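You operate a simulated robot arm through the tools that you are given. There is no shell and no other tool.

You run a simulated robot arm. Do the job below in one go: nothing can be reset, and whatever is moved stays where it is left.

JOB
Run jack M up to its load lamp, switch off, park the key.
Fine: step knob on RUN, group knob left on that jack, no trip, the other jacks stay; the key goes into its holder.

It is judged by the outcome, as a careful person would: the job done as asked, and still so three seconds after it is handed in. It fails if anything else is knocked over, pushed out of place, dropped, spilled or broken.

ROBOT AND FRAMES
A 6-joint arm with a two-finger gripper, fixed in place. Base frame: the origin is at the foot of the arm, x ahead of it, y to its left, z up. Units: mm, rad, N and s.
Its first joint turns from -2.897 to 2.897 rad. Payload 2.45 kg.
The tool frame sits at the grasp point between the pads (the TCP): z along the fingers, y along the line on which they close. The tips reach 20 mm beyond it. Largest opening 140 mm; the body of the gripper starts 168 mm behind the TCP.
Orientation is that of the tool frame in the base frame, as [roll, pitch, yaw] about the fixed x, y, z axes, in that order (R = Rz(yaw) Ry(pitch) Rx(roll)). With the fingers straight down and closing along the base's y, the tool's x points along the base's -x, its y along +y and its z along -z.

CONTROLS
- The arm moves only by the tool move_arm. Its argument "moves" is one flat list of numbers, 7 for each row, row after row: the shift along the tool's x, y, z in mm, then the turn, a rotation vector about the tool's x, y, z in rad, then the gripper command, from -1 (fully open) to 1 (shut), values between in proportion. In form: [dx, dy, dz, rx, ry, rz, fingers, dx, dy, dz, rx, ry, rz, fingers, ...]. A call has 1 to 20 rows; each row shifts and turns the commanded pose from where the row before left it, along the tool's axes as they then stand. Rows are played at 5 a second. More than 50 mm and 0.15 rad between two rows, or a gripper value outside its range, and nothing of the call is played. Where a pose cannot be reached the arm comes as near as it can. A force on the tool above 90 N (or 10 N above the force at the start of the call, whichever is more), or a blocked arm, ends the call early, and 0.2 s more pass. The fingers move at their own pace (about 45 mm/s each) and stop on an object; they squeeze with about 31 N. The grip force told is the motor's: it shows also when the fingers shut on nothing. Time passes only in rows, and 0.2 s behind the last, so rows that do not move let the fingers close. It gives the time, the measured TCP pose, the force on the tool (base axes), the opening and the grip force at its end, in the units of the frame above (readings bear some noise), with the torque about the TCP (base axes, N m) and any sound that the robot's microphone picked up.
- Cameras (640 x 400 px; columns grow to the right, rows downward): "scene" is fixed at [212.6, 653.4, 1659.6]; the picture's right is [-0.60, -0.80, 0.00], its down [-0.48, 0.35, -0.81] and it looks along [0.65, -0.48, -0.59] (base axes); focal length 371 px, centre (320, 200). "wrist" rides on the gripper at [78, 11, -209] in the tool frame; the picture's right is [-0.14, 0.99, 0.00], its down [-0.92, -0.13, -0.37] and it looks along [-0.36, -0.05, 0.93] (tool axes); focal length 280 px, centre (320, 200). There is no depth. A picture from a camera that has moved, and an enlarged one, comes with that camera's place and axes in the base frame and with its lens. The place of the scene camera against the robot may be out by one fixed shift of up to 18 mm in any direction.
- grab_frame(camera): a new picture of that camera. No time passes.
- zoom(camera, box): a new picture of the part [left, top, right, bottom] of that camera's present view, enlarged. No time passes.
- finish_job(): hands the job in; it is judged then, once.

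Nothing tells you positions but the pictures and the camera data. Unless the task says otherwise, let go and move clear before handing in.

The tools are called after ">>>" as a command line: name --argument value ..., lists and objects as JSON in quotes. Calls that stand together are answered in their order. move_arm: Moves the arm, as the interface text tells. Its arguments: {"type":"object","properties":{"moves":{"type":"array"}},"required":["moves"]} The other tools are called the same way: grab_frame (camera) takes a picture; zoom (camera, box) takes an enlarged picture of a part of a camera's view; finish_job () hands the job in.

At the start:

```text
t: 0.0
tool_pos: [627.9, -97.1, 1177.1]
tool_rot: [3.141, 0.0, -3.141]
contact_force: [-0.3, 0.1, 0.4]
torque: [0.0, 0.01, -0.01]
gripper_width: 140.1
gripper_force: 0.1
```

scene: 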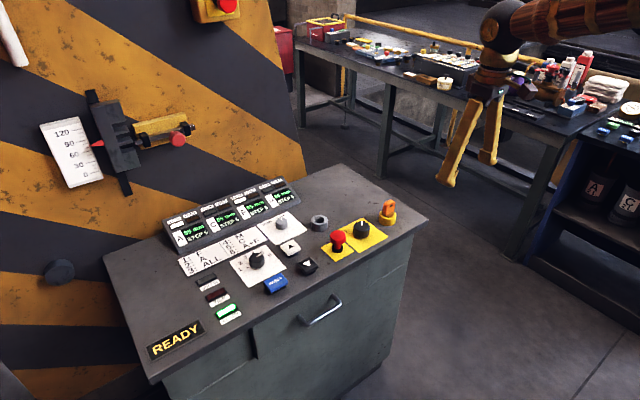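
wrist: 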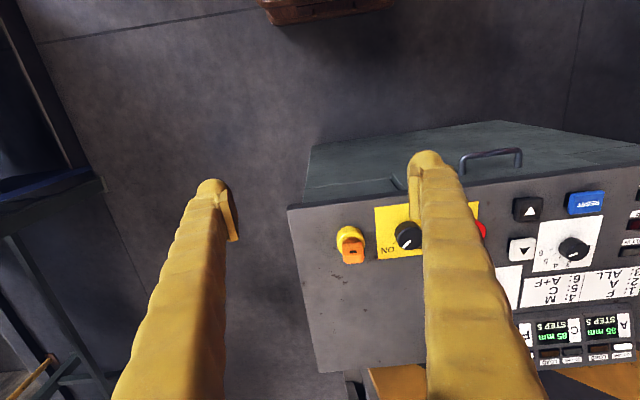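

I see a control desk with a display row, knobs, buttons, a key with an orange tag, and a striped wall with a gauge. I'll zoom into the panel to read labels before moving.

>>> zoom --camera "scene" --box '[150, 170, 310, 270]'

>>> zoom --camera "scene" --box '[220, 190, 420, 310]'

>>> zoom --camera "scene" --box '[130, 240, 290, 360]'

>>> zoom --camera "scene" --box '[0, 0, 270, 200]'

>>> zoom --camera "wrist" --box '[480, 160, 640, 400]'

>>> zoom --camera "wrist" --box '[300, 180, 640, 390]'

```text
4.00 times, centred on (230, 220) of scene
camera zoom: at [212.6, 653.4, 1659.6], right [-0.6, -0.8, 0.0], down [-0.48, 0.35, -0.81], along [0.65, -0.48, -0.59], focal length 1483 px, centre (680, 120)
```

zoom: 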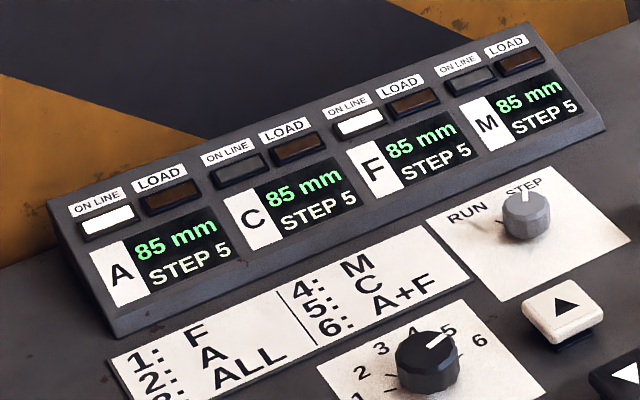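

```text
3.20 times, centred on (320, 250) of scene
camera zoom: at [212.6, 653.4, 1659.6], right [-0.6, -0.8, 0.0], down [-0.48, 0.35, -0.81], along [0.65, -0.48, -0.59], focal length 1186 px, centre (320, 40)
```

zoom: 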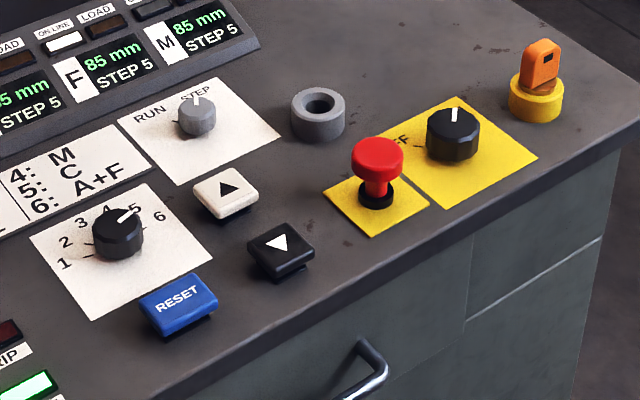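

```text
3.33 times, centred on (210, 300) of scene
camera zoom: at [212.6, 653.4, 1659.6], right [-0.6, -0.8, 0.0], down [-0.48, 0.35, -0.81], along [0.65, -0.48, -0.59], focal length 1236 px, centre (687, -133)
```

zoom: 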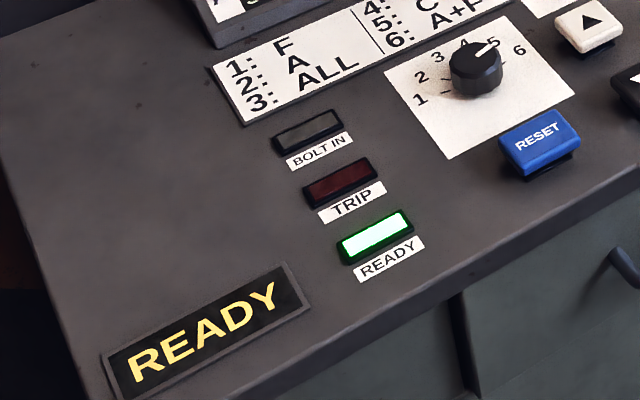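

```text
2.00 times, centred on (135, 100) of scene
camera zoom: at [212.6, 653.4, 1659.6], right [-0.6, -0.8, 0.0], down [-0.48, 0.35, -0.81], along [0.65, -0.48, -0.59], focal length 742 px, centre (690, 400)
```

zoom: 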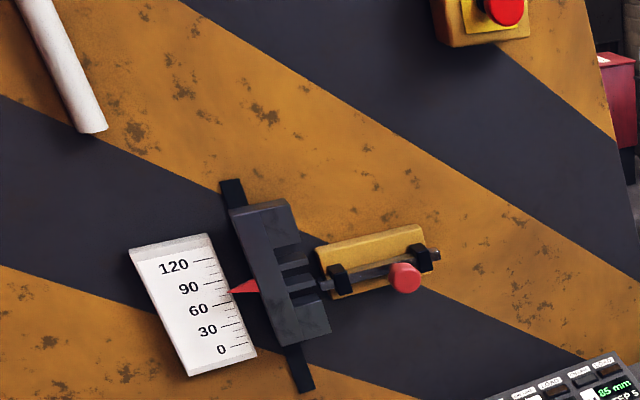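

```text
1.67 times, centred on (560, 280) of wrist
camera zoom: at [549.1, -86.5, 1386.1], right [0.14, 0.99, 0.0], down [0.92, -0.13, 0.37], along [0.36, -0.05, -0.93], focal length 467 px, centre (-80, 67)
```

zoom: 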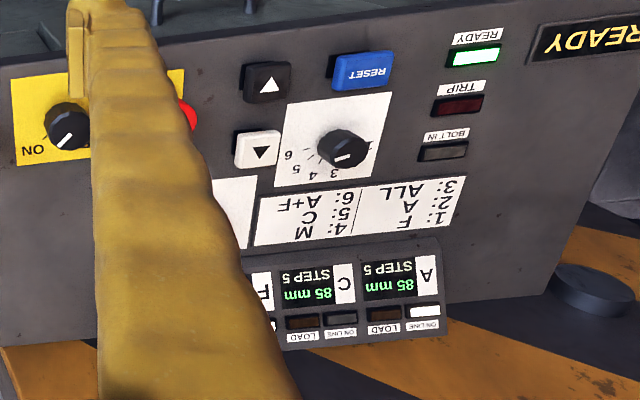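

```text
1.88 times, centred on (470, 285) of wrist
camera zoom: at [549.1, -86.5, 1386.1], right [0.14, 0.99, 0.0], down [0.92, -0.13, 0.37], along [0.36, -0.05, -0.93], focal length 528 px, centre (38, 40)
```

zoom: 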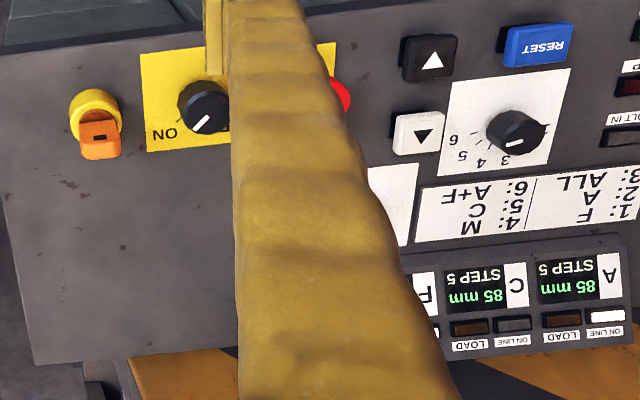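

The desk stands in front of the arm, its top at roughly z≈900, with the key near (807, -68). I'll shift the wrist camera left over the panel to see the knobs, buttons and lamps more squarely.

>>> move_arm --moves '[0, 50, 0, 0, 0, 0, -1, 0, 50, 0, 0, 0, 0, -1, 0, 50, 0, 0, 0, 0, -1, 0, 50, 0, 0, 0, 0, -1]'

>>> grab_frame --camera "wrist"

```text
t: 1.0
tool_pos: [622.7, 102.2, 1173.8]
tool_rot: [3.142, 0.001, 3.141]
contact_force: [0.1, -0.6, -0.4]
torque: [-0.01, 0.0, 0.01]
gripper_width: 139.9
gripper_force: 0.0
```

```text
taken
camera wrist: at [545.3, 112.5, 1381.9], right [0.14, 0.99, 0.0], down [0.92, -0.13, 0.37], along [0.37, -0.05, -0.93], focal length 280 px, centre (320, 200)
```

wrist: 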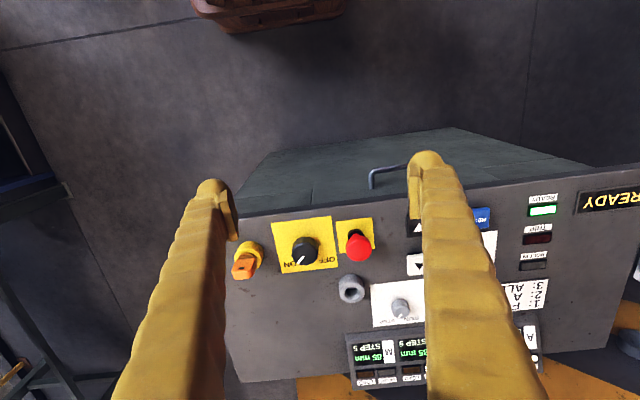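

The desk top with the main switch, e-stop, key and grey ring holder is visible now. I'll zoom in for detail and read the switch labels.

>>> zoom --camera "wrist" --box '[220, 200, 430, 330]'

>>> zoom --camera "wrist" --box '[330, 260, 440, 390]'

>>> zoom --camera "scene" --box '[310, 190, 410, 260]'

>>> zoom --camera "scene" --box '[220, 200, 320, 300]'

```text
3.05 times, centred on (325, 265) of wrist
camera zoom: at [545.3, 112.5, 1381.9], right [0.14, 0.99, 0.0], down [0.92, -0.13, 0.37], along [0.37, -0.05, -0.93], focal length 854 px, centre (305, 2)
```

zoom: 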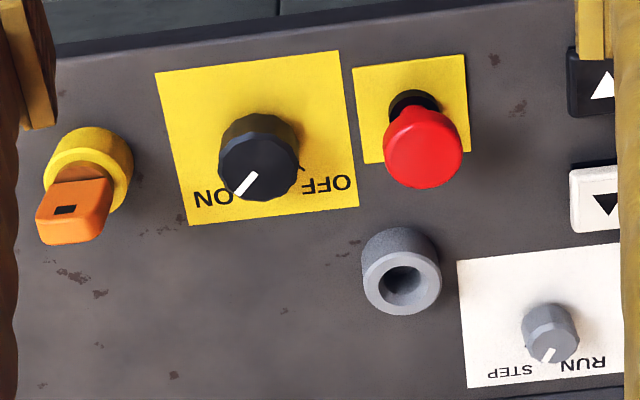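

```text
3.08 times, centred on (385, 325) of wrist
camera zoom: at [545.3, 112.5, 1381.9], right [0.14, 0.99, 0.0], down [0.92, -0.13, 0.37], along [0.37, -0.05, -0.93], focal length 863 px, centre (120, -185)
```

zoom: 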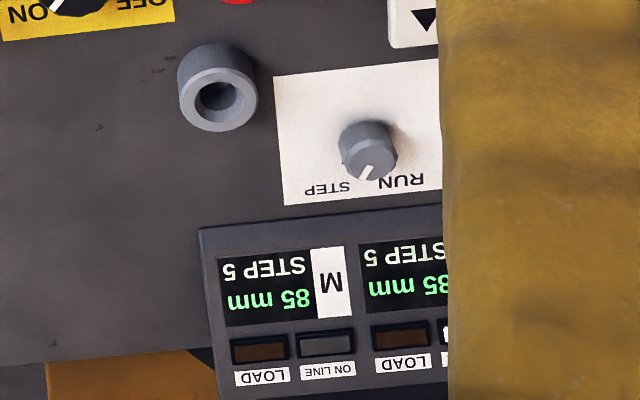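

```text
5.71 times, centred on (360, 225) of scene
camera zoom: at [212.6, 653.4, 1659.6], right [-0.6, -0.8, 0.0], down [-0.48, 0.35, -0.81], along [0.65, -0.48, -0.59], focal length 2119 px, centre (91, 57)
```

zoom: 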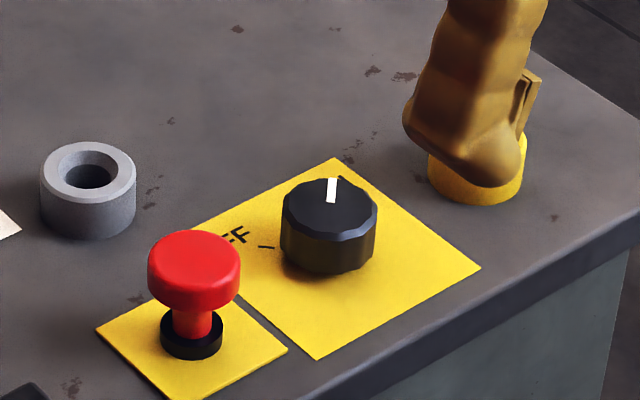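

```text
4.00 times, centred on (270, 250) of scene
camera zoom: at [212.6, 653.4, 1659.6], right [-0.6, -0.8, 0.0], down [-0.48, 0.35, -0.81], along [0.65, -0.48, -0.59], focal length 1483 px, centre (520, 0)
```

zoom: 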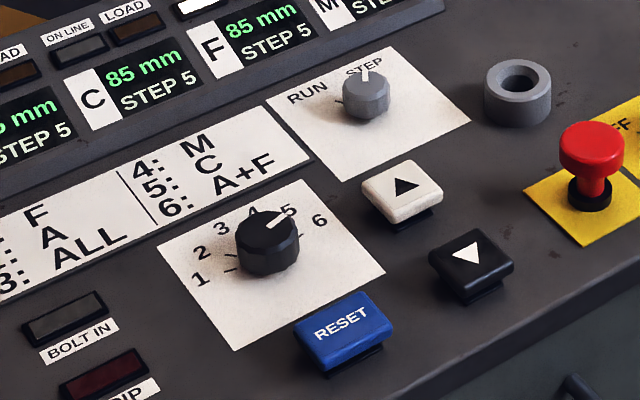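

The main switch points to ON and the step knob sits near STEP, while the group knob looks to be at 6 (A and F on line). Before touching anything I'll check the wall gauge and bolt closely.

>>> zoom --camera "scene" --box '[30, 80, 210, 200]'

>>> zoom --camera "scene" --box '[80, 90, 200, 180]'

>>> zoom --camera "scene" --box '[230, 235, 300, 280]'

>>> zoom --camera "scene" --box '[0, 200, 160, 400]'

```text
3.33 times, centred on (120, 140) of scene
camera zoom: at [212.6, 653.4, 1659.6], right [-0.6, -0.8, 0.0], down [-0.48, 0.35, -0.81], along [0.65, -0.48, -0.59], focal length 1236 px, centre (987, 400)
```

zoom: 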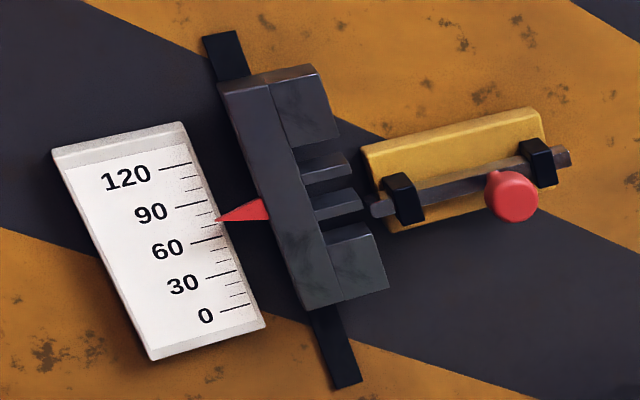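

```text
4.44 times, centred on (140, 135) of scene
camera zoom: at [212.6, 653.4, 1659.6], right [-0.6, -0.8, 0.0], down [-0.48, 0.35, -0.81], along [0.65, -0.48, -0.59], focal length 1648 px, centre (1120, 489)
```

zoom: 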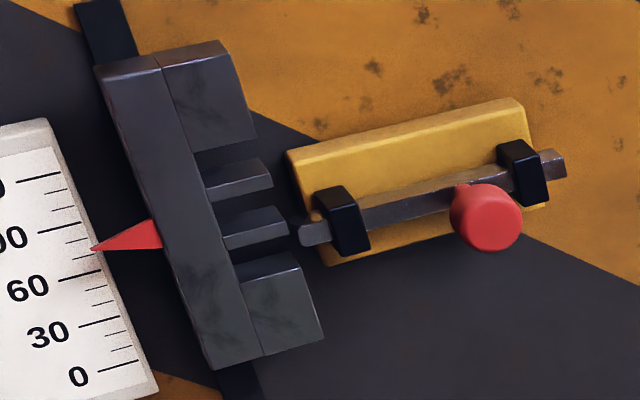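

```text
8.89 times, centred on (265, 258) of scene
camera zoom: at [212.6, 653.4, 1659.6], right [-0.6, -0.8, 0.0], down [-0.48, 0.35, -0.81], along [0.65, -0.48, -0.59], focal length 3296 px, centre (809, -311)
```

zoom: 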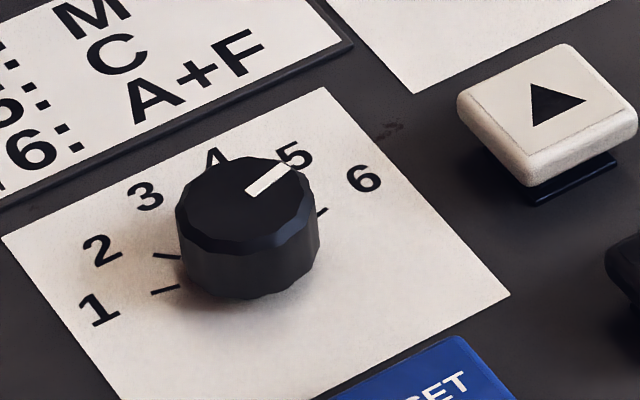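

```text
2.00 times, centred on (80, 300) of scene
camera zoom: at [212.6, 653.4, 1659.6], right [-0.6, -0.8, 0.0], down [-0.48, 0.35, -0.81], along [0.65, -0.48, -0.59], focal length 742 px, centre (800, 0)
```

zoom: 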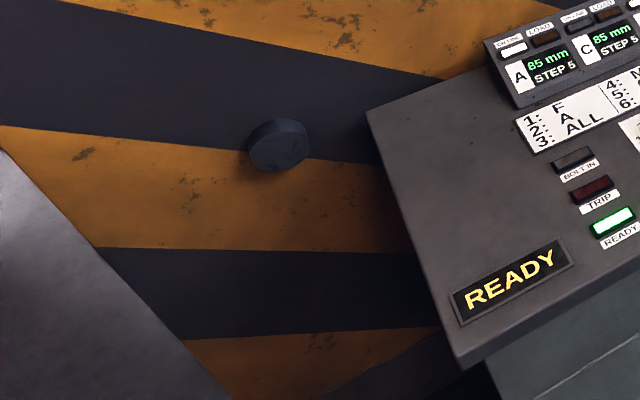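

The bolt is clear of the carriage and BOLT IN is off, so it needs nothing. Triangulation gives the main switch at about (830, 42, 916), the key tag at (824, -66, 956) and the desk surface at z≈898. I'll bring the camera closer for an accurate survey.

>>> move_arm --moves '[-40, -15, 35, 0, 0, 0, -1, -40, -15, 35, 0, 0, 0, -1, -40, -15, 35, 0, 0, 0, -1, -40, -15, 35, 0, 0, 0, -1, 0, 0, 0, 0, 0, 0, -1]'

>>> grab_frame --camera "wrist"

```text
refused: row 1 steps farther than a row can; nothing moved
```

```text
taken
camera wrist: at [545.3, 112.5, 1381.9], right [0.14, 0.99, 0.0], down [0.92, -0.13, 0.37], along [0.37, -0.05, -0.93], focal length 280 px, centre (320, 200)
```

wrist: 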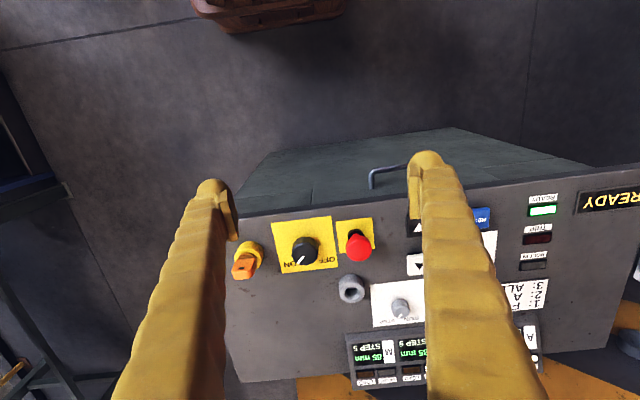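

The step was too long as a combined vector, so nothing moved. I'll use shorter rows to reach the same survey point above the main switch.

>>> move_arm --moves '[-30, -10, 28, 0, 0, 0, -1, -30, -10, 28, 0, 0, 0, -1, -30, -10, 28, 0, 0, 0, -1, -30, -10, 28, 0, 0, 0, -1, -30, -10, 28, 0, 0, 0, -1, 0, 0, 0, 0, 0, 0, -1]'

>>> grab_frame --camera "wrist"

```text
t: 2.4
tool_pos: [775.5, 52.1, 1038.5]
tool_rot: [3.141, -0.001, -3.14]
contact_force: [-0.2, -0.5, 0.0]
torque: [0.0, -0.04, -0.01]
gripper_width: 140.0
gripper_force: 0.0
```

```text
taken
camera wrist: at [698.4, 62.7, 1247.0], right [0.14, 0.99, 0.0], down [0.92, -0.13, 0.37], along [0.36, -0.05, -0.93], focal length 280 px, centre (320, 200)
```

wrist: 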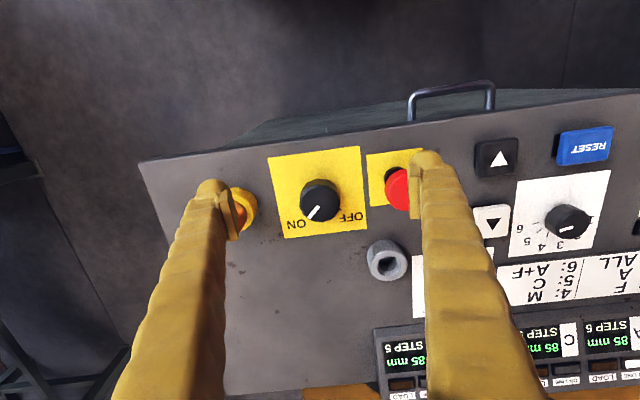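

I'm now about 130 mm above the panel with the main switch near the centre. I'll take enlarged views to measure each control.

>>> zoom --camera "wrist" --box '[220, 130, 430, 290]'

>>> zoom --camera "wrist" --box '[460, 110, 640, 270]'

```text
2.50 times, centred on (325, 210) of wrist
camera zoom: at [698.4, 62.7, 1247.0], right [0.14, 0.99, 0.0], down [0.92, -0.13, 0.37], along [0.36, -0.05, -0.93], focal length 701 px, centre (308, 175)
```

zoom: 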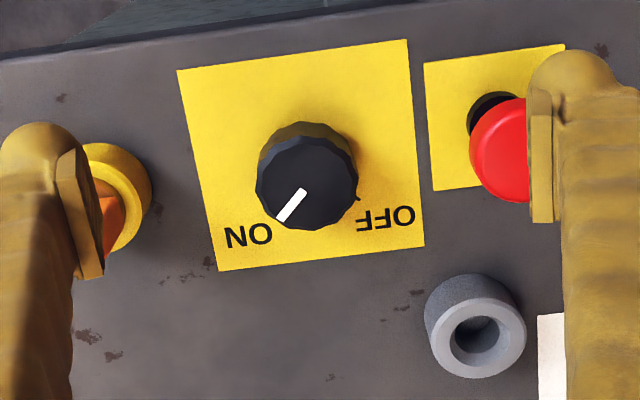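

```text
2.50 times, centred on (550, 190) of wrist
camera zoom: at [698.4, 62.7, 1247.0], right [0.14, 0.99, 0.0], down [0.92, -0.13, 0.37], along [0.36, -0.05, -0.93], focal length 701 px, centre (-255, 225)
```

zoom: 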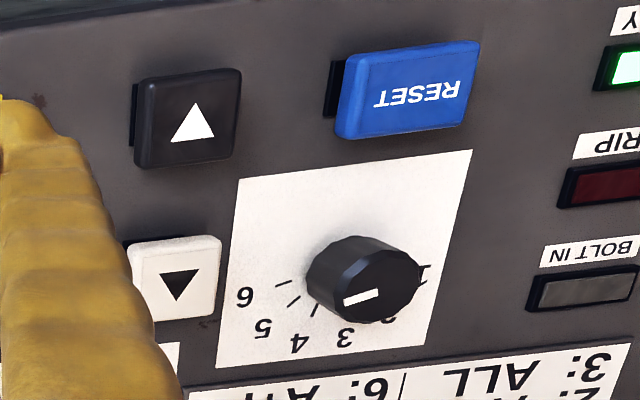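

The desk is aligned with the base axes; I estimate the group knob at (905, 358), the step knob at (997, 221), the ▲ button at (890, 265), the e-stop at (815, 145) and the grey holder at (926, 124). I'll move over the group knob next to see whether the arm reaches there.

>>> move_arm --moves '[-18, 42, 0, 0, 0, 0, -1, -18, 42, 0, 0, 0, 0, -1, -18, 42, 0, 0, 0, 0, -1, -18, 42, 0, 0, 0, 0, -1, -18, 42, 0, 0, 0, 0, -1, -18, 42, 0, 0, 0, 0, -1, -18, 42, 0, 0, 0, 0, -1, 0, 0, 0, 0, 0, 0, -1]'

>>> grab_frame --camera "wrist"

>>> grab_frame --camera "scene"

```text
t: 4.2
tool_pos: [900.3, 349.4, 1034.2]
tool_rot: [-3.141, 0.001, 3.141]
contact_force: [0.4, -0.5, 0.1]
torque: [0.0, 0.02, -0.01]
gripper_width: 140.3
gripper_force: 0.0
```

```text
taken
camera wrist: at [822.0, 359.0, 1242.9], right [0.14, 0.99, 0.0], down [0.92, -0.13, 0.37], along [0.36, -0.05, -0.93], focal length 280 px, centre (320, 200)
```

wrist: 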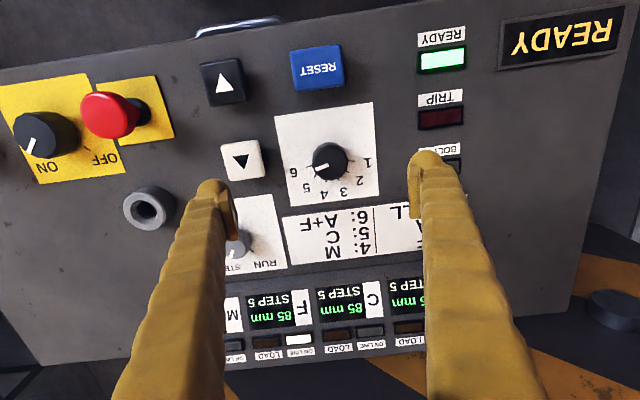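

```text
taken
```

scene: 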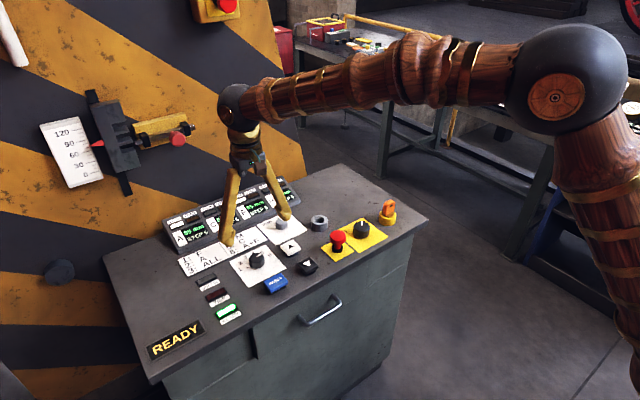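

The arm reaches above the group knob, which is near the picture centre, and its pointer looks set to 6. I'll zoom in to fix its centre and the scale angles.

>>> zoom --camera "wrist" --box '[260, 100, 400, 220]'

>>> zoom --camera "wrist" --box '[190, 120, 310, 280]'

>>> zoom --camera "scene" --box '[160, 160, 310, 260]'

```text
3.33 times, centred on (330, 160) of wrist
camera zoom: at [822.0, 359.0, 1242.9], right [0.14, 0.99, 0.0], down [0.92, -0.13, 0.37], along [0.36, -0.05, -0.93], focal length 935 px, centre (287, 333)
```

zoom: 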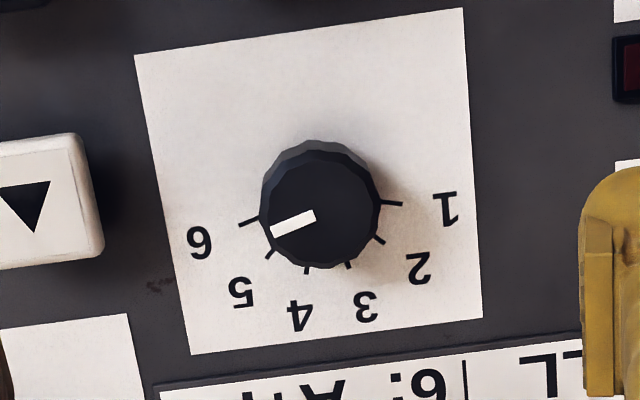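

```text
2.50 times, centred on (250, 200) of wrist
camera zoom: at [822.0, 359.0, 1242.9], right [0.14, 0.99, 0.0], down [0.92, -0.13, 0.37], along [0.36, -0.05, -0.93], focal length 701 px, centre (495, 200)
```

zoom: 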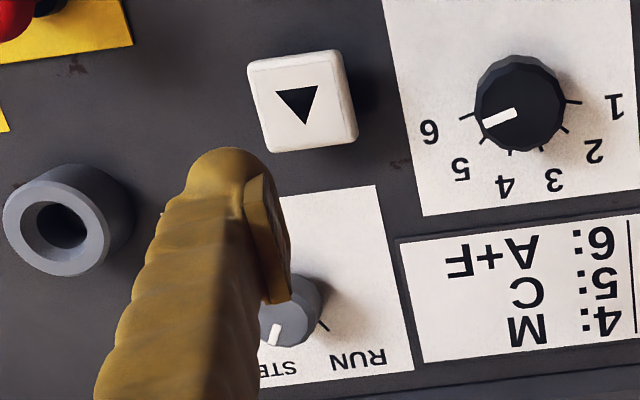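

```text
4.00 times, centred on (235, 210) of scene
camera zoom: at [212.6, 653.4, 1659.6], right [-0.6, -0.8, 0.0], down [-0.48, 0.35, -0.81], along [0.65, -0.48, -0.59], focal length 1483 px, centre (660, 160)
```

zoom: 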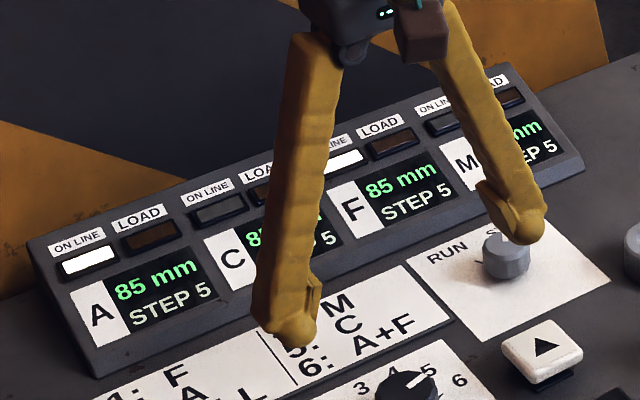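

From the ticks I get the group knob axis at (902.4, 359.0), ticks 30° apart, and the pointer at 6. Going to 4 (M) needs +60° about base z. I'll narrow the fingers, centre over the knob and go partway down.

>>> move_arm --moves '[0, 0, 0, 0, 0, 0, -0.3, -2, 10, 0, 0, 0, 0, -0.3, 0, 0, 30, 0, 0, 0, -0.3, 0, 0, 30, 0, 0, 0, -0.3, 0, 0, 0, 0, 0, 0, -0.3, 0, 0, 0, 0, 0, 0, -0.3]'

>>> grab_frame --camera "wrist"

```text
t: 5.6
tool_pos: [904.9, 357.1, 974.9]
tool_rot: [-3.141, 0.0, -3.141]
contact_force: [0.0, -0.3, -0.2]
torque: [0.01, 0.01, 0.0]
gripper_width: 91.1
gripper_force: 0.1
```

```text
taken
camera wrist: at [827.2, 368.2, 1183.7], right [0.14, 0.99, 0.0], down [0.92, -0.13, 0.37], along [0.36, -0.05, -0.93], focal length 280 px, centre (320, 200)
```

wrist: 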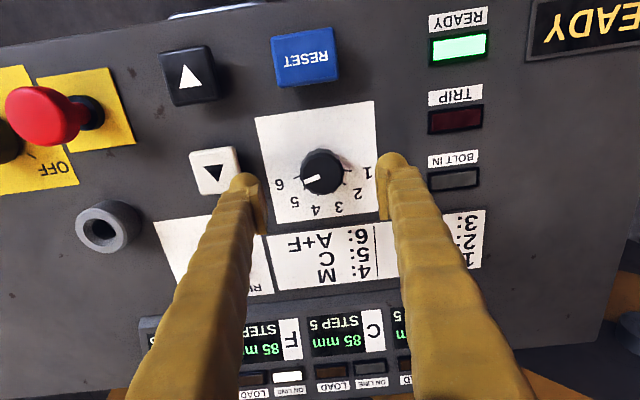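

The gripper is centred roughly over the group knob with tips about 55 mm above the desk. I'll zoom to refine the alignment.

>>> zoom --camera "wrist" --box '[250, 95, 390, 235]'

```text
2.86 times, centred on (320, 165) of wrist
camera zoom: at [827.2, 368.2, 1183.7], right [0.14, 0.99, 0.0], down [0.92, -0.13, 0.37], along [0.36, -0.05, -0.93], focal length 801 px, centre (320, 300)
```

zoom: 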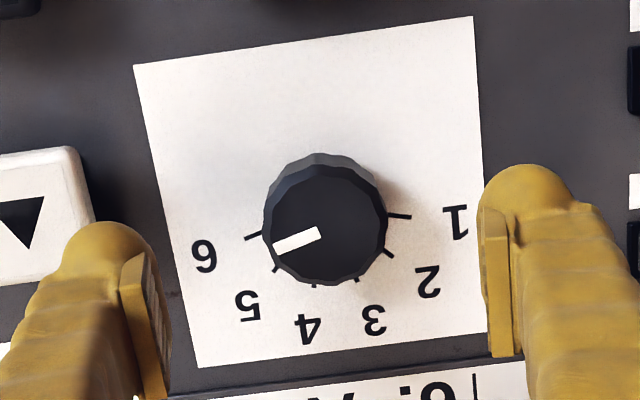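

Refined knob axis is about (902.9, 359.1) with the desk near z≈895. I'll make the small correction and lower the open fingers around the knob.

>>> move_arm --moves '[2, 2, 0, 0, 0, 0, -0.3, 0, 0, 16, 0, 0, 0, -0.3, 0, 0, 16, 0, 0, 0, -0.3, 0, 0, 16, 0, 0, 0, -0.3, 0, 0, 0, 0, 0, 0, -0.3, 0, 0, 0, 0, 0, 0, -0.3]'

>>> grab_frame --camera "wrist"

```text
t: 7.0
tool_pos: [904.0, 358.8, 928.6]
tool_rot: [3.141, 0.0, -3.14]
contact_force: [-0.7, 0.3, 0.1]
torque: [-0.01, 0.0, 0.0]
gripper_width: 91.0
gripper_force: 0.1
```

```text
taken
camera wrist: at [825.6, 369.6, 1137.2], right [0.14, 0.99, 0.0], down [0.92, -0.13, 0.37], along [0.36, -0.05, -0.93], focal length 280 px, centre (320, 200)
```

wrist: 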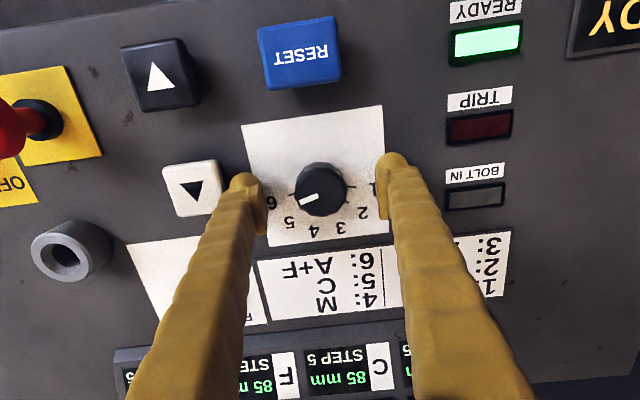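

The fingers straddle the knob with tips around z≈909. I'll check the clearance from the scene camera before closing.

>>> zoom --camera "scene" --box '[210, 190, 320, 290]'

>>> zoom --camera "wrist" --box '[230, 110, 410, 250]'

```text
4.00 times, centred on (265, 240) of scene
camera zoom: at [212.6, 653.4, 1659.6], right [-0.6, -0.8, 0.0], down [-0.48, 0.35, -0.81], along [0.65, -0.48, -0.59], focal length 1483 px, centre (540, 40)
```

zoom: 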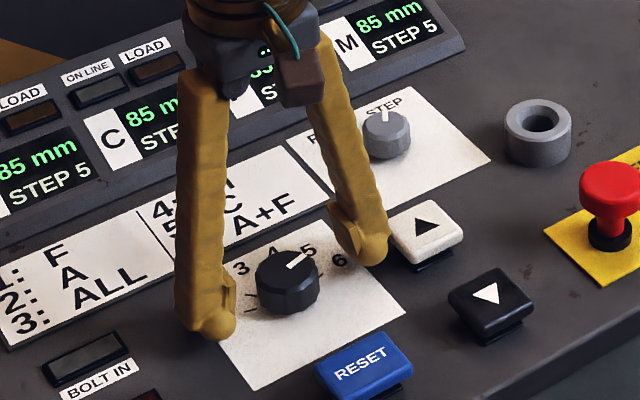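

```text
2.86 times, centred on (320, 180) of wrist
camera zoom: at [825.6, 369.6, 1137.2], right [0.14, 0.99, 0.0], down [0.92, -0.13, 0.37], along [0.36, -0.05, -0.93], focal length 801 px, centre (320, 257)
```

zoom: 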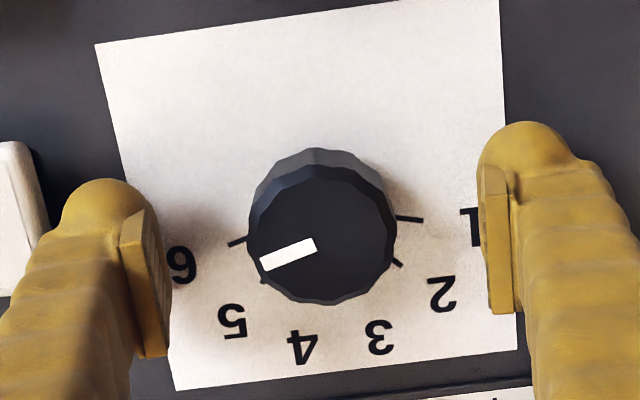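

Clearance looks good on both sides. I'll go 4 mm lower and close on the knob.

>>> move_arm --moves '[0.5, 0, 4, 0, 0, 0, -0.3, 0, 0, 0, 0, 0, 0, 0.2, 0, 0, 0, 0, 0, 0, 0.5, 0, 0, 0, 0, 0, 0, 0.8, 0, 0, 0, 0, 0, 0, 0.8, 0, 0, 0, 0, 0, 0, 0.8]'

>>> zoom --camera "wrist" --box '[230, 110, 410, 250]'

```text
t: 8.4
tool_pos: [902.2, 359.9, 925.2]
tool_rot: [-3.14, 0.0, -3.141]
contact_force: [-2.2, 14.3, -1.8]
torque: [0.16, 0.04, -0.01]
gripper_width: 40.4
gripper_force: 40.6
```

```text
2.86 times, centred on (320, 180) of wrist
camera zoom: at [824.7, 370.0, 1133.9], right [0.14, 0.99, 0.0], down [0.92, -0.13, 0.37], along [0.36, -0.05, -0.93], focal length 801 px, centre (320, 257)
```

zoom: 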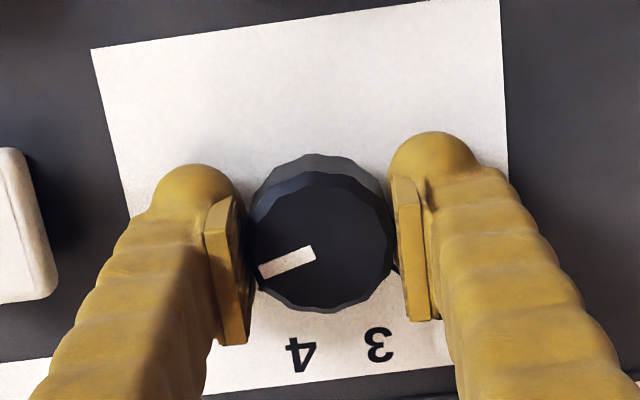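

I've gripped the knob (40.4 mm wide) with a 14 N side load, meaning the knob axis is slightly to +y. I'll correct by about 1 mm and check before turning.

>>> move_arm --moves '[0, 1, 0, 0, 0, 0, 0.8, 0, 0, 0, 0, 0, 0, 0.8]'

```text
t: 9.0
tool_pos: [902.3, 360.4, 925.6]
tool_rot: [-3.139, -0.002, 3.14]
contact_force: [-16.6, -4.4, 0.5]
torque: [-0.06, 0.27, -0.01]
gripper_width: 40.4
gripper_force: 45.6
```

The side load is now small. I'll turn the knob +60° about base z (negative about tool z) in 7 rows.

>>> move_arm --moves '[0.5, 0, 0, 0, 0, -0.14, 0.8, 0, 0, 0, 0, 0, -0.14, 0.8, 0, 0, 0, 0, 0, -0.14, 0.8, 0, 0, 0, 0, 0, -0.14, 0.8, 0, 0, 0, 0, 0, 0, 0.8]'

>>> grab_frame --camera "wrist"

>>> grab_frame --camera "scene"

```text
t: 10.2
tool_pos: [901.8, 361.4, 925.5]
tool_rot: [-3.141, 0.001, -2.579]
contact_force: [4.8, -3.7, 0.2]
torque: [-0.03, -0.03, -0.02]
gripper_width: 40.1
gripper_force: 45.0
```

```text
taken
camera wrist: at [830.8, 327.1, 1133.8], right [-0.41, 0.91, 0.0], down [0.85, 0.38, 0.37], along [0.34, 0.15, -0.93], focal length 280 px, centre (320, 200)
```

wrist: 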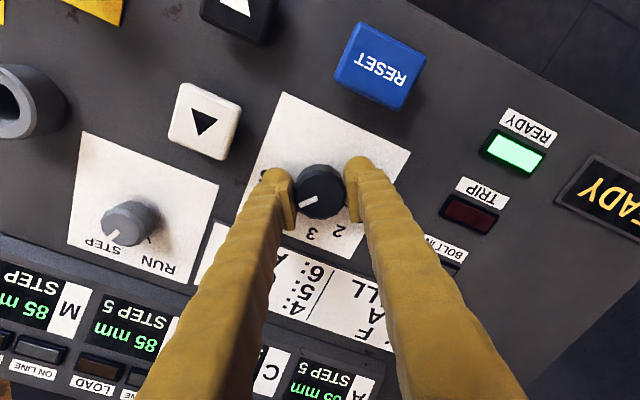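

```text
taken
```

scene: 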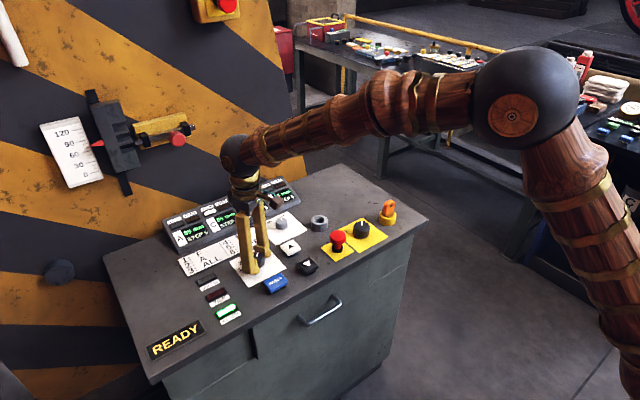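

The knob turns with the gripper (32° so far), and the step knob is visible clearly too. I'll complete the 60°.

>>> move_arm --moves '[0, 0, 0, 0, 0, -0.12, 0.8, 0, 0, 0, 0, 0, -0.12, 0.8, 0, 0, 0, 0, 0, -0.12, 0.8, 0, 0, 0, 0, 0, -0.125, 0.8, 0, 0, 0, 0, 0, 0, 0.8]'

>>> zoom --camera "wrist" --box '[220, 90, 420, 250]'

>>> zoom --camera "scene" --box '[160, 160, 310, 260]'

```text
t: 11.4
tool_pos: [901.8, 360.4, 925.1]
tool_rot: [3.141, 0.001, -2.097]
contact_force: [20.2, -6.7, 0.5]
torque: [-0.05, -0.21, 0.02]
gripper_width: 40.5
gripper_force: 44.9
```

```text
2.50 times, centred on (320, 170) of wrist
camera zoom: at [853.9, 297.4, 1133.8], right [-0.79, 0.62, 0.0], down [0.57, 0.73, 0.37], along [0.23, 0.29, -0.93], focal length 701 px, centre (320, 275)
```

zoom: 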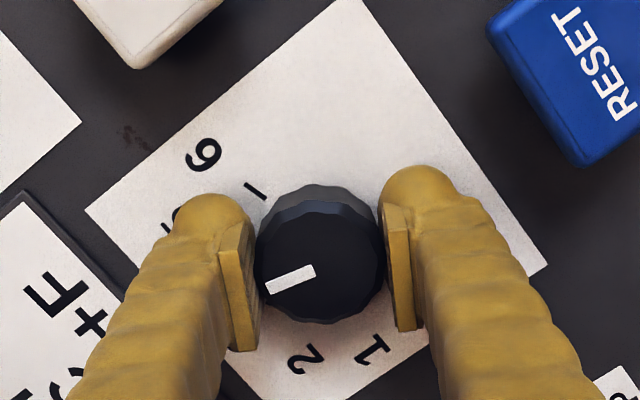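

```text
4.00 times, centred on (235, 210) of scene
camera zoom: at [212.6, 653.4, 1659.6], right [-0.6, -0.8, 0.0], down [-0.48, 0.35, -0.81], along [0.65, -0.48, -0.59], focal length 1483 px, centre (660, 160)
```

zoom: 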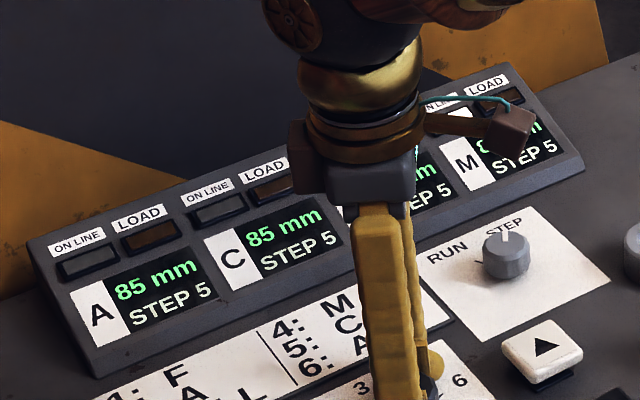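

A and F have gone off line and M's lamp looks lit. I'll release gently, rise, and verify.

>>> move_arm --moves '[0, 0, 0, 0, 0, 0, 0.1, 0, 0, 0, 0, 0, 0, 0.1, 0, 0, 0, 0, 0, 0, 0.1, 0, 0, -20, 0, 0, 0, 0.1, 0, 0, -30, 0, 0, 0, 0.1, 0, 0, -30, 0, 0, 0, 0.1, 0, 0, 0, 0, 0, 0, 0.1]'

>>> grab_frame --camera "wrist"

>>> zoom --camera "wrist" --box '[220, 90, 420, 250]'

>>> zoom --camera "scene" --box '[160, 160, 310, 260]'

```text
t: 13.0
tool_pos: [904.0, 362.3, 1004.4]
tool_rot: [-3.141, -0.002, -2.096]
contact_force: [0.9, -0.5, 0.4]
torque: [-0.01, 0.04, -0.01]
gripper_width: 63.1
gripper_force: 0.0
```

```text
taken
camera wrist: at [856.0, 299.1, 1212.9], right [-0.79, 0.62, 0.0], down [0.57, 0.73, 0.37], along [0.23, 0.29, -0.93], focal length 280 px, centre (320, 200)
```

wrist: 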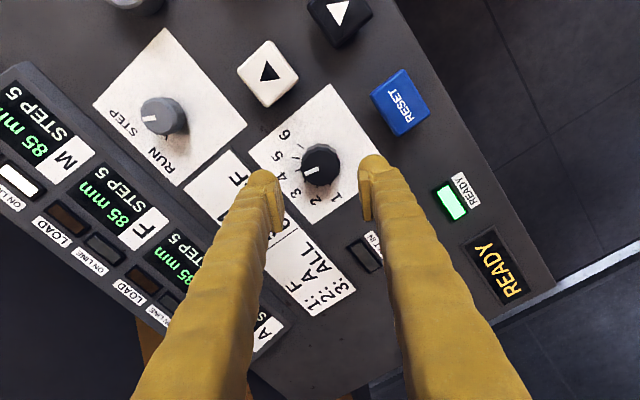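

```text
2.50 times, centred on (320, 170) of wrist
camera zoom: at [856.0, 299.1, 1212.9], right [-0.79, 0.62, 0.0], down [0.57, 0.73, 0.37], along [0.23, 0.29, -0.93], focal length 701 px, centre (320, 275)
```

zoom: 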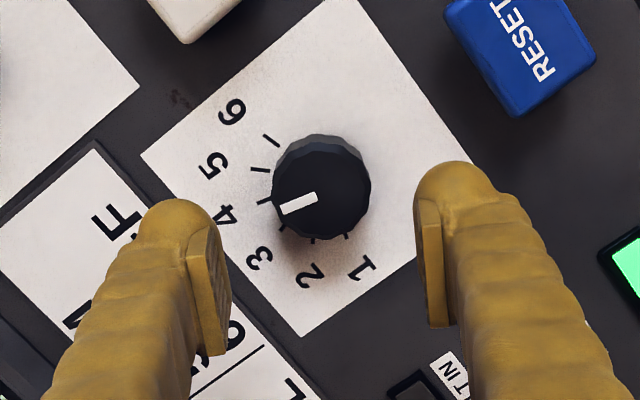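

```text
4.00 times, centred on (235, 210) of scene
camera zoom: at [212.6, 653.4, 1659.6], right [-0.6, -0.8, 0.0], down [-0.48, 0.35, -0.81], along [0.65, -0.48, -0.59], focal length 1483 px, centre (660, 160)
```

zoom: 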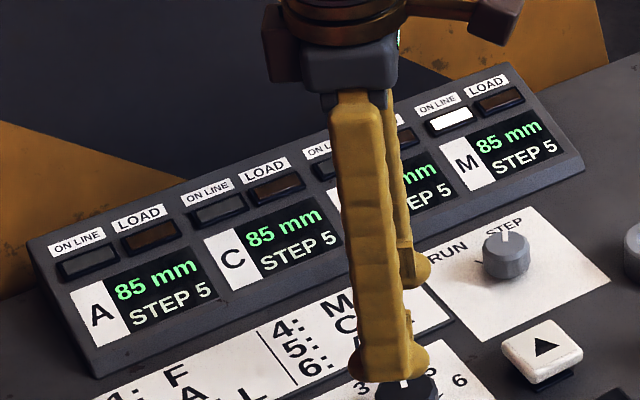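

M is on line and the group knob sits on 4. Next is the step knob, so I'll zoom on it to find its axis and the STEP/RUN angles.

>>> zoom --camera "wrist" --box '[80, 20, 260, 190]'

>>> zoom --camera "scene" --box '[250, 200, 330, 260]'

```text
2.35 times, centred on (170, 105) of wrist
camera zoom: at [856.0, 299.1, 1212.9], right [-0.79, 0.62, 0.0], down [0.57, 0.73, 0.37], along [0.23, 0.29, -0.93], focal length 660 px, centre (673, 424)
```

zoom: 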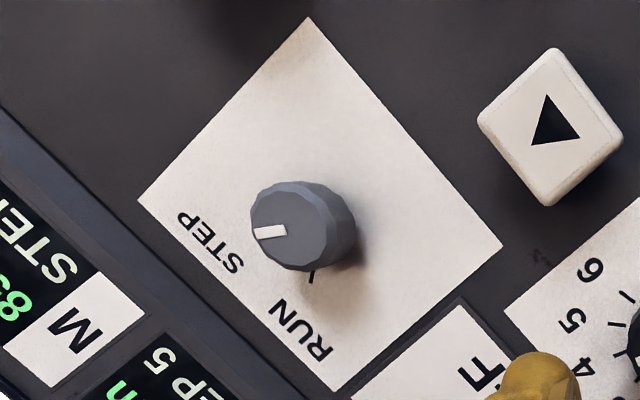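

```text
6.67 times, centred on (290, 230) of scene
camera zoom: at [212.6, 653.4, 1659.6], right [-0.6, -0.8, 0.0], down [-0.48, 0.35, -0.81], along [0.65, -0.48, -0.59], focal length 2472 px, centre (520, 0)
```

zoom: 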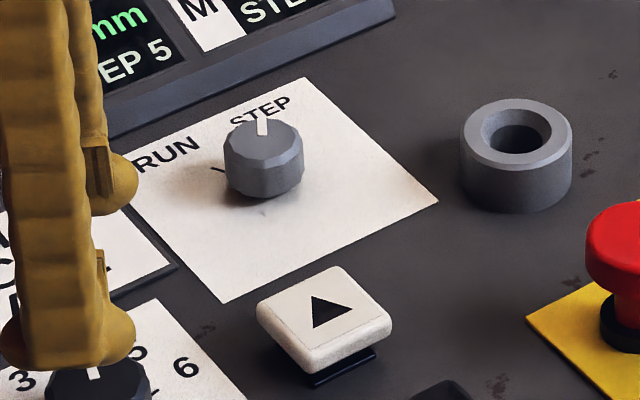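

The step knob axis is at about (998.8, 219.4), with STEP at −30° and RUN at +30°, so it needs +60° about base z. It lies 1023 mm out, beyond the vertical-tool reach, so I'll lean the tool outward about 17°. First I rise, unwind the yaw, move nearby and tilt.

>>> move_arm --moves '[0, 0, -4, 0, 0, 0.149, 0.1, 0, 0, -4, 0, 0, 0.149, 0.1, 0, 0, -4, 0, 0, 0.149, 0.1, 0, 0, -4, 0, 0, 0.149, 0.1, 0, 0, -4, 0, 0, 0.149, 0.1, 0, 0, -4, 0, 0, 0.149, 0.1, 0, 0, -4, 0, 0, 0.149, 0.1, 0, 0, -4, 0, 0, 0.149, 0.1, 0, 0, -4, 0, 0, 0.153, 0.1, -22.4, -42.1, 0, 0, 0, 0, 0.1, -22.4, -42.1, 0, 0, 0, 0, 0.1, -22.4, -42.1, 0, 0, 0, 0, 0.1, 0, 0, 0, 0, -0.15, 0, 0.1, 0, 0, 0, 0, -0.15, 0, 0.1, 0, 0, 0, 0, 0, 0, 0.1, 0, 0, 0, 0, 0, 0, 0.1]'

>>> grab_frame --camera "wrist"

>>> grab_frame --camera "scene"

```text
refused: row 9 steps farther than a row can; nothing moved
```

```text
taken
camera wrist: at [856.0, 299.1, 1212.9], right [-0.79, 0.62, 0.0], down [0.57, 0.73, 0.37], along [0.23, 0.29, -0.93], focal length 280 px, centre (320, 200)
```

wrist: 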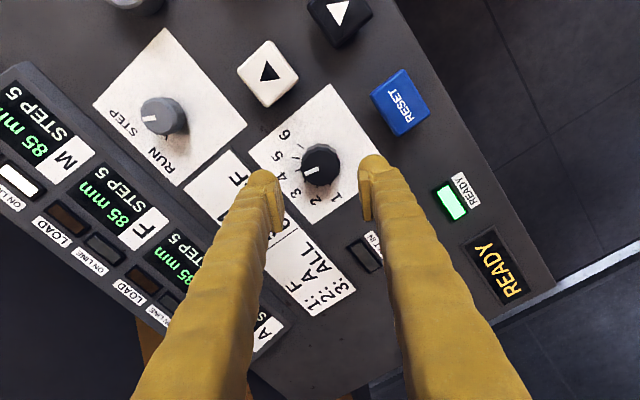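

```text
taken
```

scene: 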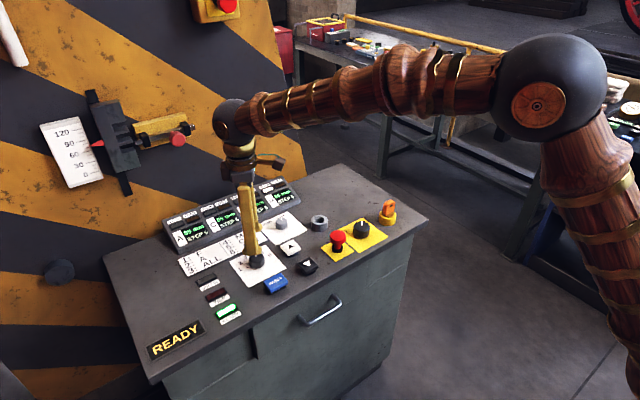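

One row turned just over the limit, so nothing moved. I'll repeat the same path with smaller turns per row.

>>> move_arm --moves '[0, 0, -4, 0, 0, 0.149, 0.1, 0, 0, -4, 0, 0, 0.149, 0.1, 0, 0, -4, 0, 0, 0.149, 0.1, 0, 0, -4, 0, 0, 0.149, 0.1, 0, 0, -4, 0, 0, 0.149, 0.1, 0, 0, -4, 0, 0, 0.149, 0.1, 0, 0, -4, 0, 0, 0.149, 0.1, 0, 0, -4, 0, 0, 0.149, 0.1, 0, 0, -4, 0, 0, 0.149, 0.1, 0, 0, 0, 0, 0, 0.004, 0.1, -22.4, -42.1, 0, 0, 0, 0, 0.1, -22.4, -42.1, 0, 0, 0, 0, 0.1, -22.4, -42.1, 0, 0, 0, 0, 0.1, 0, 0, 0, 0, -0.149, 0, 0.1, 0, 0, 0, 0, -0.149, 0, 0.1, 0, 0, 0, 0, 0, 0, 0.1, 0, 0, 0, 0, 0, 0, 0.1]'

>>> grab_frame --camera "wrist"

>>> grab_frame --camera "scene"

```text
t: 16.6
tool_pos: [930.3, 220.5, 1041.3]
tool_rot: [-3.14, 0.298, 2.842]
contact_force: [-0.1, -0.8, 0.2]
torque: [0.02, -0.02, 0.01]
gripper_width: 63.1
gripper_force: 0.0
```

```text
taken
camera wrist: at [803.5, 270.9, 1218.0], right [0.42, 0.91, 0.04], down [0.7, -0.35, 0.62], along [0.58, -0.23, -0.78], focal length 280 px, centre (320, 200)
```

wrist: 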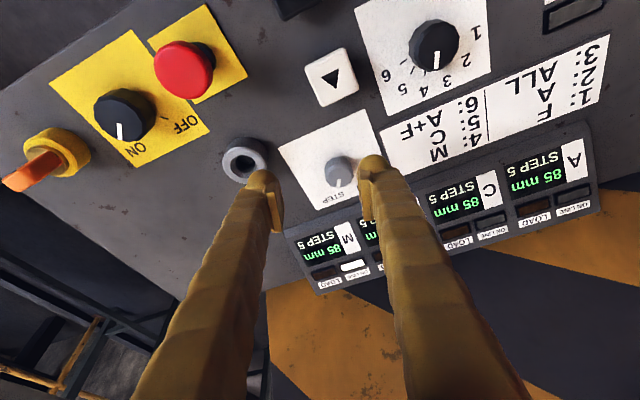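

```text
taken
```

scene: 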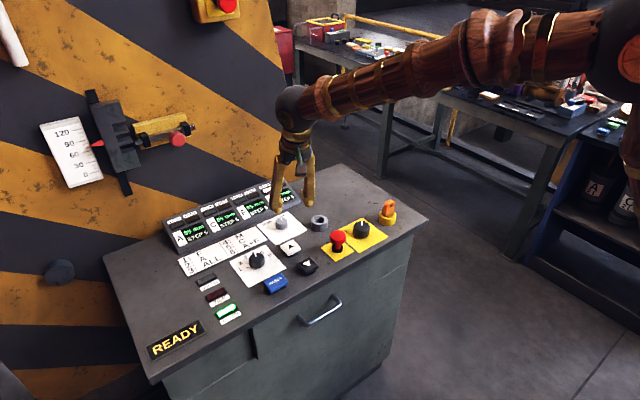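

The tilted tool is at (930, 220, 1041), with the step knob ahead of the fingers. I'll move to a hover directly above the step knob and check that it reaches.

>>> move_arm --moves '[-15.5, 6.8, 24.3, 0, 0, 0, 0.0, -15.5, 6.8, 24.3, 0, 0, 0, 0.0, -15.5, 6.8, 24.3, 0, 0, 0, 0.0, 0, 0, 0, 0, 0, 0, 0.0, 0, 0, 0, 0, 0, 0, 0.0]'

>>> grab_frame --camera "wrist"

>>> zoom --camera "wrist" --box '[230, 90, 410, 230]'

>>> zoom --camera "scene" --box '[230, 140, 350, 260]'

```text
t: 17.8
tool_pos: [996.6, 220.9, 986.6]
tool_rot: [3.142, 0.298, 2.842]
contact_force: [-0.3, -0.5, 0.1]
torque: [-0.02, 0.01, 0.0]
gripper_width: 70.0
gripper_force: 0.0
```

```text
taken
camera wrist: at [870.8, 270.1, 1163.6], right [0.42, 0.91, 0.04], down [0.7, -0.35, 0.62], along [0.58, -0.23, -0.78], focal length 280 px, centre (320, 200)
```

wrist: 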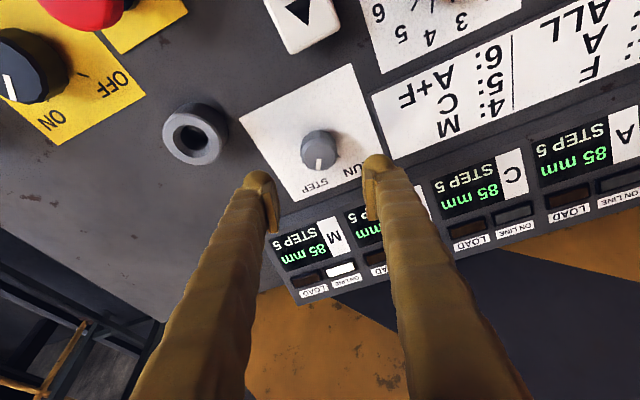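

```text
2.86 times, centred on (320, 160) of wrist
camera zoom: at [870.8, 270.1, 1163.6], right [0.42, 0.91, 0.04], down [0.7, -0.35, 0.62], along [0.58, -0.23, -0.78], focal length 801 px, centre (320, 314)
```

zoom: 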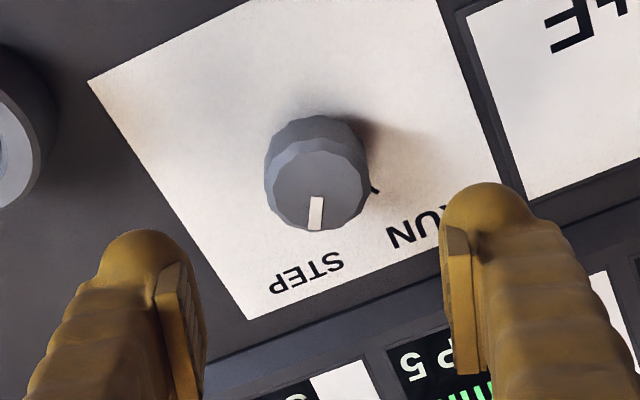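

```text
3.33 times, centred on (290, 200) of scene
camera zoom: at [212.6, 653.4, 1659.6], right [-0.6, -0.8, 0.0], down [-0.48, 0.35, -0.81], along [0.65, -0.48, -0.59], focal length 1236 px, centre (420, 200)
```

zoom: 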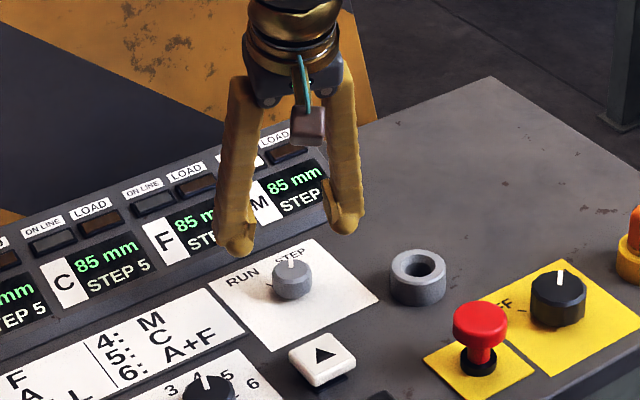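

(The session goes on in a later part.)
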